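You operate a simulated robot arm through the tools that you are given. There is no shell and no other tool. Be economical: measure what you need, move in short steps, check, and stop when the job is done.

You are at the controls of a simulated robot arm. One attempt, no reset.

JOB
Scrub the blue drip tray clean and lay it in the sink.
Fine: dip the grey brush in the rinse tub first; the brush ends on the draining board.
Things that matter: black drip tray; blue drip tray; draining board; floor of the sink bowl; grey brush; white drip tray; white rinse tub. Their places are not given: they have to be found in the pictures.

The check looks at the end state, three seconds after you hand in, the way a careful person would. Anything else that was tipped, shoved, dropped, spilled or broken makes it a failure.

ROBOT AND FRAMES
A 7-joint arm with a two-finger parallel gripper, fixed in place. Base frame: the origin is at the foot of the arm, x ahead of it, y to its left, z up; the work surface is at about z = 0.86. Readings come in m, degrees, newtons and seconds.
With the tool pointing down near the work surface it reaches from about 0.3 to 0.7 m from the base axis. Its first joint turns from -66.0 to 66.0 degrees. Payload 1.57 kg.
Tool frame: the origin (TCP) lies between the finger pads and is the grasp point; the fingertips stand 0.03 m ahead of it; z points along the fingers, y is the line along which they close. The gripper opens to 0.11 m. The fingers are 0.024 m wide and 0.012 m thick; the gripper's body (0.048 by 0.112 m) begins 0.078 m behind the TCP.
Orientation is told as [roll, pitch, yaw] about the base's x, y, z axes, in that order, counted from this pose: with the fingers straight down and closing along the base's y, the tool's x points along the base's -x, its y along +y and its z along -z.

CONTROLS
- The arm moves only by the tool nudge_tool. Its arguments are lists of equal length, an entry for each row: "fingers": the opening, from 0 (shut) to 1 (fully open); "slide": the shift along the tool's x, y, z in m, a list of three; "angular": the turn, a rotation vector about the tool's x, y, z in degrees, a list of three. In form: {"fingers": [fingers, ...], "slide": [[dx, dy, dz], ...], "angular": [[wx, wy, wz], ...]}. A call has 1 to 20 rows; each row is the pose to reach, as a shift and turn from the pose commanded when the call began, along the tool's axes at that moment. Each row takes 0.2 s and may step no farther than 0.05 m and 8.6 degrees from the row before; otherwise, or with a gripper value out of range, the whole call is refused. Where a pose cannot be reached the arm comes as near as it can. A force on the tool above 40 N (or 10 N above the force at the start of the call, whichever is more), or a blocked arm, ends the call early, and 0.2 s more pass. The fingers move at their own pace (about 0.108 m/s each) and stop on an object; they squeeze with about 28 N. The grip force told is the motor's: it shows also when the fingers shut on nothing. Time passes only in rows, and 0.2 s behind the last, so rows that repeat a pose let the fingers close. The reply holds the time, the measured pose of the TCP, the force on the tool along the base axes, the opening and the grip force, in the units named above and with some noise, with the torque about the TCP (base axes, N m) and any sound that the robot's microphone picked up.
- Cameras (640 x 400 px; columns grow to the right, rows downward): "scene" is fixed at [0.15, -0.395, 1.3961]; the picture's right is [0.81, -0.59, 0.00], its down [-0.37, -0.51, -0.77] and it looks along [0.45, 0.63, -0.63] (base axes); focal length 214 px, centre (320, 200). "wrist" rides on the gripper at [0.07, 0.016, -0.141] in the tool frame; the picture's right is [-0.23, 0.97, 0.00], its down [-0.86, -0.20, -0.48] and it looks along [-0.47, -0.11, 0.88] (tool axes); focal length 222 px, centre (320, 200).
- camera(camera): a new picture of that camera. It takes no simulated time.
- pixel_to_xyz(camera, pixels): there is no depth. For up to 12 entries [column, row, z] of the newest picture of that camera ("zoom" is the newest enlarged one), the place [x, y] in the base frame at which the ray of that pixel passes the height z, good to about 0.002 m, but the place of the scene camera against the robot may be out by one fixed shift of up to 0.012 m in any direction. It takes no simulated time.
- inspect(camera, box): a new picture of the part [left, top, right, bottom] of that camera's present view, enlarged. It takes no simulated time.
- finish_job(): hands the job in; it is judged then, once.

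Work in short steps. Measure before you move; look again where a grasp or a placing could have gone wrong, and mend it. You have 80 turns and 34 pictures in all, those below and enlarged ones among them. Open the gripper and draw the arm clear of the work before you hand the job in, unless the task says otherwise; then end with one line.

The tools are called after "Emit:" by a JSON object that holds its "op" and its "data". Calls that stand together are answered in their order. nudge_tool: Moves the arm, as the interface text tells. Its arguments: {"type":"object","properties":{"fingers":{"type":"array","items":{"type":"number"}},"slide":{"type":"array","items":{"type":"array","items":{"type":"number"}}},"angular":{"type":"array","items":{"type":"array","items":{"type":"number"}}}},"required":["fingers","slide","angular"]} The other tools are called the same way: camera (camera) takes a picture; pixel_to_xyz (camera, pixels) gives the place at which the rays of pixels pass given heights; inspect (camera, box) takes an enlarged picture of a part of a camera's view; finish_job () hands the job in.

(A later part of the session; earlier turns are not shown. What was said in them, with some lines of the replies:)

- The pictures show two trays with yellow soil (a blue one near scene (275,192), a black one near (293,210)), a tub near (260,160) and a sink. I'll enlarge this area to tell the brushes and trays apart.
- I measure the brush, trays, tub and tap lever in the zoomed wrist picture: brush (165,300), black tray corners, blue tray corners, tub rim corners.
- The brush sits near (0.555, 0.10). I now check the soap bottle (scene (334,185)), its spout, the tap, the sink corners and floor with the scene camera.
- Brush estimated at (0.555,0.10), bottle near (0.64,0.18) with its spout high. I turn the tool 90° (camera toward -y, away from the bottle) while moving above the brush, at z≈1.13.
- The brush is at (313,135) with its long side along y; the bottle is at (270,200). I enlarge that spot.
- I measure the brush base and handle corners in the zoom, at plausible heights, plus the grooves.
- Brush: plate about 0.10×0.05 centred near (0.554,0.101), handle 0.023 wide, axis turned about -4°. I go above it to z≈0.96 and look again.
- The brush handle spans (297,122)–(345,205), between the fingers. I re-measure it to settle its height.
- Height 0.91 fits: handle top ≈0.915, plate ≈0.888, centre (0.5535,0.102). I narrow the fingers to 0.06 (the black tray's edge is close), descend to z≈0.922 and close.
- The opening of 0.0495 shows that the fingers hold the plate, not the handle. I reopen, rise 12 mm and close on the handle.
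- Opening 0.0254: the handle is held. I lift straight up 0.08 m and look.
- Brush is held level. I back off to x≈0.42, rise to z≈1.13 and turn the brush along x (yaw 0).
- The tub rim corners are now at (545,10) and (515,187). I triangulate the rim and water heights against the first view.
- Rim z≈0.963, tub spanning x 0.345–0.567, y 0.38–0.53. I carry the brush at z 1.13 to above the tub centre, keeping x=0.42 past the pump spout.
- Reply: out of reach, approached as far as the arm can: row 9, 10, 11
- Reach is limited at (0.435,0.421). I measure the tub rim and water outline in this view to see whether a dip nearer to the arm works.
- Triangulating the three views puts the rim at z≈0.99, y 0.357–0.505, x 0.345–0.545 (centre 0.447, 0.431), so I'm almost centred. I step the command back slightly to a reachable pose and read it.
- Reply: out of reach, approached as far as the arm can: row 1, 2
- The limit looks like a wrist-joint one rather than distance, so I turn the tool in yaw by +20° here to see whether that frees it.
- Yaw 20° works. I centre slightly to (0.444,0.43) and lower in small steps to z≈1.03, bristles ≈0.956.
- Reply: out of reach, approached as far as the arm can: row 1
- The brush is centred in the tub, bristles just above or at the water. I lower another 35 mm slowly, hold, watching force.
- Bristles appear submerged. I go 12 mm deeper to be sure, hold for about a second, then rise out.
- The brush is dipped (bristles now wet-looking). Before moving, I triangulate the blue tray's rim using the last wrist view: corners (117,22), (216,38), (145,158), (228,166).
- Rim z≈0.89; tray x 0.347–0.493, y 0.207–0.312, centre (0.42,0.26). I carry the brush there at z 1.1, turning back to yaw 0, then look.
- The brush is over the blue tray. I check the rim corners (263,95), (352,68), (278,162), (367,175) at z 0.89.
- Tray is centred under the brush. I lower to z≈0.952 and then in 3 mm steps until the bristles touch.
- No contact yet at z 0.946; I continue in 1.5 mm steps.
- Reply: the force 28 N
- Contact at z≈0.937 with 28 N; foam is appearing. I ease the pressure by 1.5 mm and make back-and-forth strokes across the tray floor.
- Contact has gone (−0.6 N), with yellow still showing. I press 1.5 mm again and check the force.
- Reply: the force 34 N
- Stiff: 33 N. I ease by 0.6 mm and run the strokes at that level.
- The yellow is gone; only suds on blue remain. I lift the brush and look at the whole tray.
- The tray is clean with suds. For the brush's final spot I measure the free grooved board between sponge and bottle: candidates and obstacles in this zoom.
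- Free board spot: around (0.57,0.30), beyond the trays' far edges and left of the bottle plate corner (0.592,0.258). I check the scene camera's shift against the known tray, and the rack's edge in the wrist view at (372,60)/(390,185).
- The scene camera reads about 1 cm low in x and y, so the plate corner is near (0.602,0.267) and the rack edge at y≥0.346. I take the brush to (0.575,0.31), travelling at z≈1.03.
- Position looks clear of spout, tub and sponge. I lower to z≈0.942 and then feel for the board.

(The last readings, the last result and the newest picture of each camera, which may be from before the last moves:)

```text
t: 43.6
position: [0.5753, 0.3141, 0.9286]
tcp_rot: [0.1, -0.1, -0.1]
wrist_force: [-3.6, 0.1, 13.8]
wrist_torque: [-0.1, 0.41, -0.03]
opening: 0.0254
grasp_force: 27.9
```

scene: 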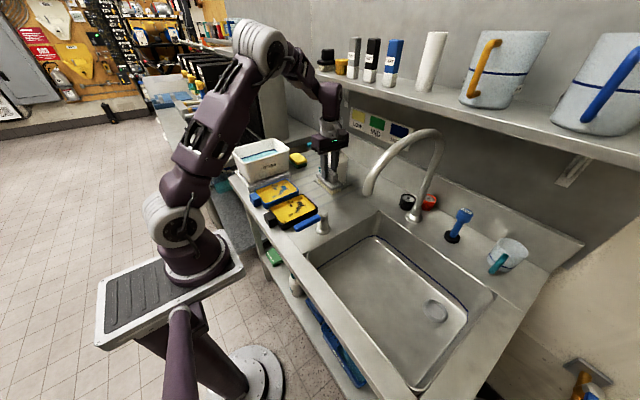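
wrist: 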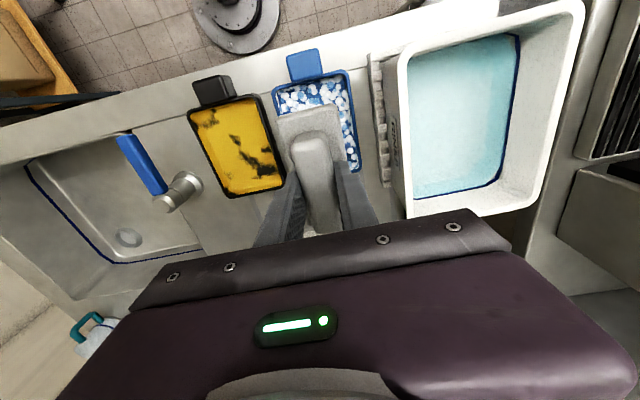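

The board is touched (13.8 N). I release to about 0.055 m opening and rise straight up.

Emit:
{"op": "nudge_tool", "data": {"fingers": [0.5, 0.5, 0.5, 0.5, 0.5, 0.5, 0.5, 0.5], "slide": [[0, 0, 0], [0, 0, 0], [0, 0, 0], [0, 0, -0.02], [0, 0, -0.04], [0, 0, -0.07], [0, 0, -0.1], [0, 0, -0.12]], "angular": [[0, 0, 0], [0, 0, 0], [0, 0, 0], [0, 0, 0], [0, 0, 0], [0, 0, 0], [0, 0, 0], [0, 0, 0]]}}

Emit:
{"op": "inspect", "data": {"camera": "scene", "box": [255, 120, 345, 210]}}

```text
t: 45.4
position: [0.5742, 0.3145, 1.0475]
tcp_rot: [0.0, -0.1, 0.1]
wrist_force: [-0.5, -0.3, -0.4]
wrist_torque: [-0.01, -0.01, 0.0]
opening: 0.0552
grasp_force: 0.0
```

```text
4.44 times, centred on (300, 165) of scene
```

zoom: 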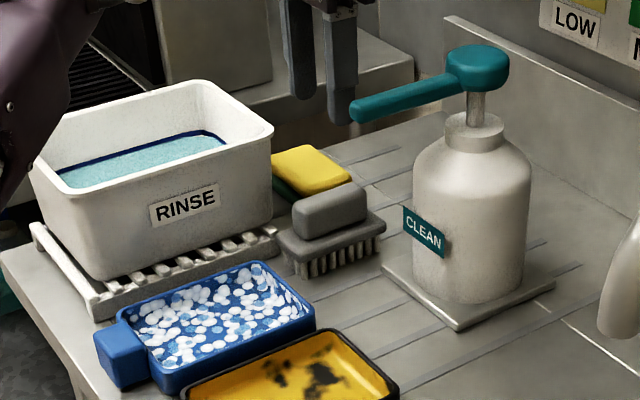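

Brush rests upright on the draining board. Now I go back over the blue tray's handle at about (0.332,0.260) and look.

Emit:
{"op": "nudge_tool", "data": {"fingers": [0.6, 0.6, 0.6, 0.6, 0.6, 0.6, 0.6, 0.6, 0.6, 0.6], "slide": [[0.03, -0.005, -0.01], [0.065, -0.01, -0.03], [0.1, -0.02, -0.03], [0.135, -0.03, -0.03], [0.17, -0.04, -0.03], [0.205, -0.054, -0.03], [0.242, -0.0545, -0.01], [0.242, -0.0545, 0.03], [0.242, -0.0545, 0.06], [0.242, -0.0545, 0.06]], "angular": [[0, 0, 0], [0, 0, 0], [0, 0, 0], [0, 0, 0], [0, 0, 0], [0, 0, 0], [0, 0, 0], [0, 0, 0], [0, 0, 0], [0, 0, 0]]}}

Emit:
{"op": "camera", "data": {"camera": "wrist"}}

```text
t: 47.6
position: [0.3355, 0.2581, 0.9869]
tcp_rot: [0.0, -0.1, 0.0]
wrist_force: [0.2, 0.2, 0.5]
wrist_torque: [-0.04, 0.0, 0.0]
opening: 0.0661
grasp_force: 0.1
```

```text
5 pictures are left
```

wrist: 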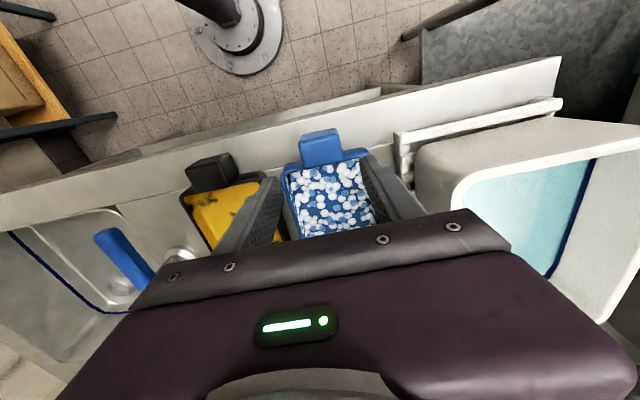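

The handle shows at (300–342,130–165). I measure its corners.

Emit:
{"op": "pixel_to_xyz", "data": {"camera": "wrist", "pixels": [[299, 139, 0.885], [336, 129, 0.885], [342, 157, 0.885], [303, 166, 0.885], [285, 168, 0.89], [364, 150, 0.89]]}}

```text
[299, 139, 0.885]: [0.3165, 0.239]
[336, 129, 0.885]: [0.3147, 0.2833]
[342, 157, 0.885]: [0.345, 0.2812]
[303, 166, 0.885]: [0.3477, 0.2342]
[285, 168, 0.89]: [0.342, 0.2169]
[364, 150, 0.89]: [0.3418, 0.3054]
```

Handle centre (0.330,0.260). I shift there, lower to z≈0.897 and close.

Emit:
{"op": "nudge_tool", "data": {"fingers": [0.6, 0.6, 0.6, 0.6, 0.6, 0.6], "slide": [[0.0055, 0.002, 0.01], [0.0055, 0.002, 0.035], [0.0055, 0.002, 0.06], [0.0055, 0.002, 0.08], [0.0055, 0.002, 0.09], [0.0055, 0.002, 0.09]], "angular": [[0, 0, 0], [0, 0, 0], [0, 0, 0], [0, 0, 0], [0, 0, 0], [0, 0, 0]]}}

Emit:
{"op": "nudge_tool", "data": {"fingers": [0.2, 0.2, 0.2, 0.2, 0.2], "slide": [[0, 0, 0], [0, 0, 0], [0, 0, 0], [0, 0, 0], [0, 0, 0]], "angular": [[0, 0, 0], [0, 0, 0], [0, 0, 0], [0, 0, 0], [0, 0, 0]]}}

```text
t: 49.0
position: [0.3267, 0.2598, 0.8981]
tcp_rot: [0.0, 0.1, 0.1]
wrist_force: [-0.3, -0.2, 0.1]
wrist_torque: [-0.04, 0.01, 0.01]
opening: 0.0661
grasp_force: 0.0
```

```text
t: 50.2
position: [0.3267, 0.2598, 0.8996]
tcp_rot: [-0.1, 0.0, 0.0]
wrist_force: [-0.3, 1.5, -0.3]
wrist_torque: [0.02, 0.06, -0.01]
opening: 0.0437
grasp_force: 27.7
```

The handle is held (0.0437). By triangulation the faucet's tip is at about (0.473,-0.14,1.10) and the tap knob tops out near 0.97, so I'll carry the tray in between. First I lift to z≈1.04 and look for droop.

Emit:
{"op": "nudge_tool", "data": {"fingers": [0.2, 0.2, 0.2, 0.2, 0.2, 0.2, 0.2], "slide": [[0, 0, -0.01], [0, 0, -0.03], [0, 0, -0.06], [0, 0, -0.09], [0, 0, -0.12], [0, 0, -0.143], [0, 0, -0.143]], "angular": [[0, 0, 0], [0, 0, 0], [0, 0, 0], [0, 0, 0], [0, 0, 0], [0, 0, 0], [0, 0, 0]]}}

Emit:
{"op": "camera", "data": {"camera": "scene"}}

```text
t: 51.8
position: [0.3264, 0.2595, 1.0418]
tcp_rot: [0.0, 0.0, 0.0]
wrist_force: [0.5, -1.1, -1.7]
wrist_torque: [0.0, 0.1, 0.03]
opening: 0.0438
grasp_force: 28.1
```

```text
4 pictures are left
```

scene: 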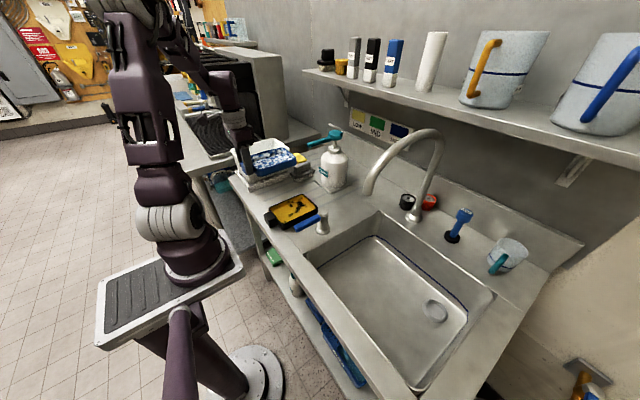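

The tray is level and light. I carry it along y at z 1.04, x 0.326, under and past the faucet tip to y≈-0.28, then forward to x≈0.45 over the sink.

Emit:
{"op": "nudge_tool", "data": {"fingers": [0.2, 0.2, 0.2, 0.2, 0.2, 0.2, 0.2, 0.2, 0.2, 0.2], "slide": [[0, -0.02, 0], [0, -0.05, 0], [0, -0.085, 0], [0, -0.12, 0], [0, -0.155, 0], [0, -0.19, 0], [0, -0.225, 0], [0, -0.255, 0], [0, -0.275, 0], [0, -0.28, 0]], "angular": [[0, 0, 0], [0, 0, 0], [0, 0, 0], [0, 0, 0], [0, 0, 0], [0, 0, 0], [0, 0, 0], [0, 0, 0], [0, 0, 0], [0, 0, 0]]}}

Emit:
{"op": "camera", "data": {"camera": "wrist"}}

```text
t: 54.0
position: [0.3274, -0.0199, 1.0413]
tcp_rot: [-0.1, 0.1, 0.1]
wrist_force: [-0.1, -0.9, -2.3]
wrist_torque: [0.02, 0.08, 0.0]
opening: 0.0436
grasp_force: 28.1
```

```text
3 pictures are left
```

wrist: 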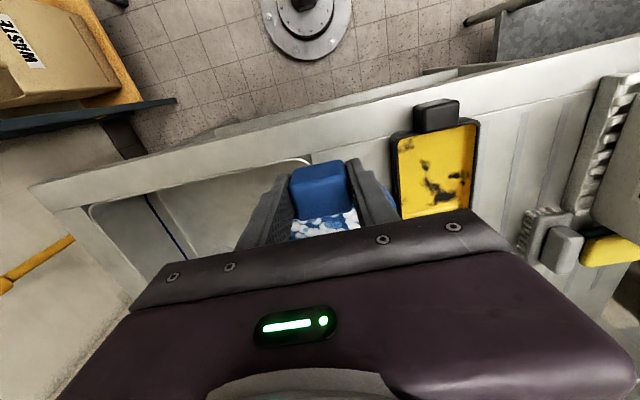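

All clear so far. I measure the sink's near edge in this view: corners (308,160), (90,207).

Emit:
{"op": "pixel_to_xyz", "data": {"camera": "wrist", "pixels": [[300, 162, 0.86], [200, 178, 0.86], [95, 205, 0.86], [130, 285, 0.86], [148, 197, 0.7], [190, 255, 0.7]]}}

```text
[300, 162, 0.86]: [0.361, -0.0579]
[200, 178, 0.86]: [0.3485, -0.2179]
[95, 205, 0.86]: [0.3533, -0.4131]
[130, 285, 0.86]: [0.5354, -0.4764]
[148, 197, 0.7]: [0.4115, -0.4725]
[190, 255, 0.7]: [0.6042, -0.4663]
```

Sink opening starts at x≈0.355, y −0.06…−0.44, floor around 0.74–0.76. I continue to y≈-0.26, then forward to x≈0.44.

Emit:
{"op": "nudge_tool", "data": {"fingers": [0.2, 0.2, 0.2, 0.2, 0.2, 0.2, 0.2, 0.2, 0.2, 0.2, 0.2, 0.2], "slide": [[0, -0.02, 0], [0, -0.05, 0], [0, -0.085, 0], [0, -0.12, 0], [0, -0.155, 0], [0, -0.19, 0], [0, -0.22, 0], [-0.02, -0.24, 0], [-0.05, -0.24, 0], [-0.08, -0.24, 0], [-0.11, -0.24, 0], [-0.112, -0.24, 0]], "angular": [[0, 0, 0], [0, 0, 0], [0, 0, 0], [0, 0, 0], [0, 0, 0], [0, 0, 0], [0, 0, 0], [0, 0, 0], [0, 0, 0], [0, 0, 0], [0, 0, 0], [0, 0, 0]]}}

Emit:
{"op": "nudge_tool", "data": {"fingers": [0.2, 0.2, 0.2, 0.2, 0.2, 0.2], "slide": [[0, 0, 0.03], [0, 0, 0.06], [0, 0, 0.09], [0, 0, 0.12], [0, 0, 0.14], [0, 0, 0.14]], "angular": [[0, 0, 0], [0, 0, 0], [0, 0, 0], [0, 0, 0], [0, 0, 0], [0, 0, 0]]}}

Emit:
{"op": "camera", "data": {"camera": "scene"}}

```text
t: 56.6
position: [0.4403, -0.2608, 1.0433]
tcp_rot: [0.0, 0.0, 0.0]
wrist_force: [0.4, -0.4, -0.4]
wrist_torque: [-0.01, 0.11, -0.01]
opening: 0.0438
grasp_force: 27.4
```

```text
t: 58.0
position: [0.439, -0.2591, 0.901]
tcp_rot: [0.0, 0.0, 0.1]
wrist_force: [-0.4, -0.5, -1.3]
wrist_torque: [0.0, 0.08, -0.01]
opening: 0.0436
grasp_force: 27.9
```

```text
2 pictures are left
```

scene: 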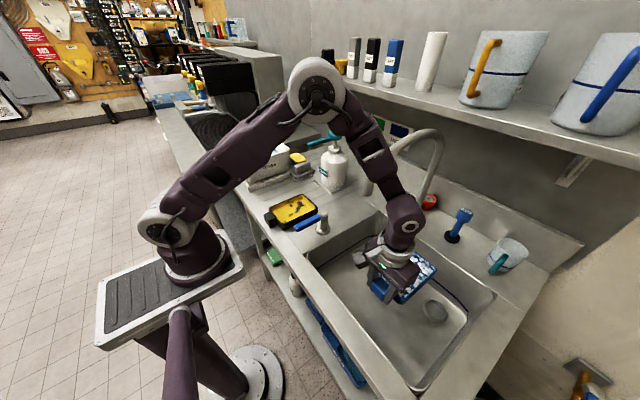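

The tray hangs over the sink bowl clear of the faucet. I lower it step by step, watching the force.

Emit:
{"op": "nudge_tool", "data": {"fingers": [0.2, 0.2, 0.2, 0.2, 0.2, 0.2, 0.2, 0.2], "slide": [[0, 0, 0.02], [0, 0, 0.04], [0, 0, 0.06], [0, 0, 0.075], [0, 0, 0.085], [0, 0, 0.092], [0, 0, 0.098], [0, 0, 0.098]], "angular": [[0, 0, 0], [0, 0, 0], [0, 0, 0], [0, 0, 0], [0, 0, 0], [0, 0, 0], [0, 0, 0], [0, 0, 0]]}}

```text
t: 59.8
position: [0.4394, -0.2589, 0.8041]
tcp_rot: [-0.1, -0.1, 0.0]
wrist_force: [-0.6, 0.3, -0.6]
wrist_torque: [0.02, 0.09, 0.01]
opening: 0.0435
grasp_force: 27.8
```

No contact at z 0.804; I continue in 4 mm steps.

Emit:
{"op": "nudge_tool", "data": {"fingers": [0.2, 0.2, 0.2, 0.2, 0.2, 0.2, 0.2], "slide": [[0, 0, 0.004], [0, 0, 0.008], [0, 0, 0.012], [0, 0, 0.016], [0, 0, 0.02], [0, 0, 0.024], [0, 0, 0.024]], "angular": [[0, 0, 0], [0, 0, 0], [0, 0, 0], [0, 0, 0], [0, 0, 0], [0, 0, 0], [0, 0, 0]]}}

Emit:
{"op": "nudge_tool", "data": {"fingers": [0.2, 0.2, 0.2, 0.2, 0.2, 0.2], "slide": [[0, 0, 0.003], [0, 0, 0.006], [0, 0, 0.009], [0, 0, 0.012], [0, 0, 0.015], [0, 0, 0.015]], "angular": [[0, 0, 0], [0, 0, 0], [0, 0, 0], [0, 0, 0], [0, 0, 0], [0, 0, 0]]}}

```text
t: 61.4
position: [0.4396, -0.2594, 0.7806]
tcp_rot: [0.0, -0.1, -0.1]
wrist_force: [0.6, -0.4, -1.0]
wrist_torque: [-0.03, 0.1, 0.0]
opening: 0.0435
grasp_force: 28.1
```

```text
t: 62.8
position: [0.44, -0.26, 0.7642]
tcp_rot: [0.0, 0.0, -0.1]
wrist_force: [0.5, -0.8, -1.9]
wrist_torque: [0.03, 0.07, -0.02]
opening: 0.0437
grasp_force: 28.6
```

Still hanging (torque 0.08 unchanged). I look once more at the clearance, then keep lowering.

Emit:
{"op": "inspect", "data": {"camera": "scene", "box": [330, 210, 470, 330]}}

Emit:
{"op": "nudge_tool", "data": {"fingers": [0.2, 0.2, 0.2, 0.2, 0.2, 0.2], "slide": [[0, 0, 0.003], [0, 0, 0.006], [0, 0, 0.009], [0, 0, 0.012], [0, 0, 0.015], [0, 0, 0.015]], "angular": [[0, 0, 0], [0, 0, 0], [0, 0, 0], [0, 0, 0], [0, 0, 0], [0, 0, 0]]}}

```text
3.33 times, centred on (400, 270) of scene
```

zoom: 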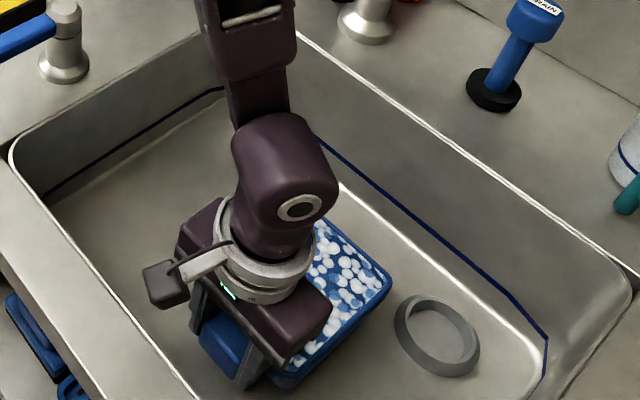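

```text
t: 64.2
position: [0.4395, -0.2587, 0.7498]
tcp_rot: [0.0, 0.0, 0.0]
wrist_force: [-2.6, 1.3, 17.2]
wrist_torque: [0.26, -0.49, 0.04]
opening: 0.0435
grasp_force: 28.3
```

Floor contact (17 N), with the tray clear of the drain ring. I ease off 1 mm, open and rise straight up.

Emit:
{"op": "nudge_tool", "data": {"fingers": [0.2, 0.2, 0.65, 0.65, 0.65, 0.65, 0.65, 0.65, 0.65, 0.65, 0.65, 0.65], "slide": [[0, 0, -0.001], [0, 0, -0.001], [0, 0, -0.001], [0, 0, -0.001], [0, 0, -0.001], [0, 0, -0.02], [0, 0, -0.05], [0, 0, -0.09], [0, 0, -0.13], [0, 0, -0.17], [0, 0, -0.21], [0, 0, -0.24]], "angular": [[0, 0, 0], [0, 0, 0], [0, 0, 0], [0, 0, 0], [0, 0, 0], [0, 0, 0], [0, 0, 0], [0, 0, 0], [0, 0, 0], [0, 0, 0], [0, 0, 0], [0, 0, 0]]}}

Emit:
{"op": "nudge_tool", "data": {"fingers": [0.65, 0.65, 0.65, 0.65, 0.65], "slide": [[0.02, 0, -0.02], [0.05, 0, -0.05], [0.08, 0, -0.08], [0.1, 0, -0.11], [0.1, 0, -0.13]], "angular": [[0, 0, 0], [0, 0, 0], [0, 0, 0], [0, 0, 0], [0, 0, 0]]}}

Emit:
{"op": "camera", "data": {"camera": "scene"}}

```text
t: 66.8
position: [0.4412, -0.2588, 0.9899]
tcp_rot: [0.0, 0.0, 0.0]
wrist_force: [-1.1, 0.2, 0.9]
wrist_torque: [0.03, 0.02, 0.01]
opening: 0.0716
grasp_force: 0.1
```

```text
t: 68.0
position: [0.3396, -0.2611, 1.1203]
tcp_rot: [0.0, 0.1, -0.1]
wrist_force: [0.3, -0.2, -0.3]
wrist_torque: [0.04, -0.01, 0.0]
opening: 0.0715
grasp_force: 0.0
```

```text
0 pictures are left
```

scene: 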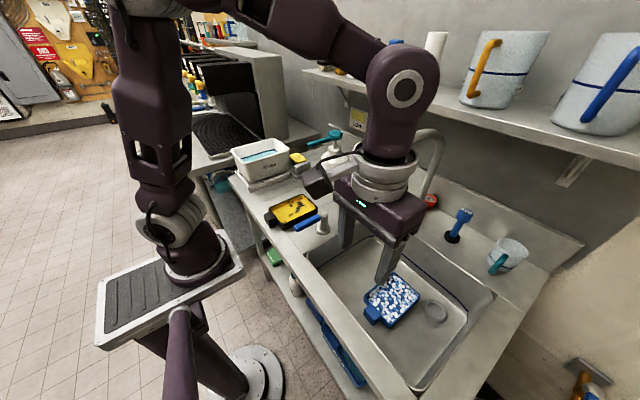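

The last picture shows the blue tray lying flat in the sink bowl, around (390,302). The tub, black tray and bottle are still in place, and the arm is clear with the gripper open, so I hand in.

Emit:
{"op": "finish_job", "data": {}}

```text
The job is handed in.
```

The blue drip tray is scrubbed, with no yellow left and only suds on it, and it lies flat in the sink. I dipped the grey brush in the rinse tub first, and it now rests on the draining board.
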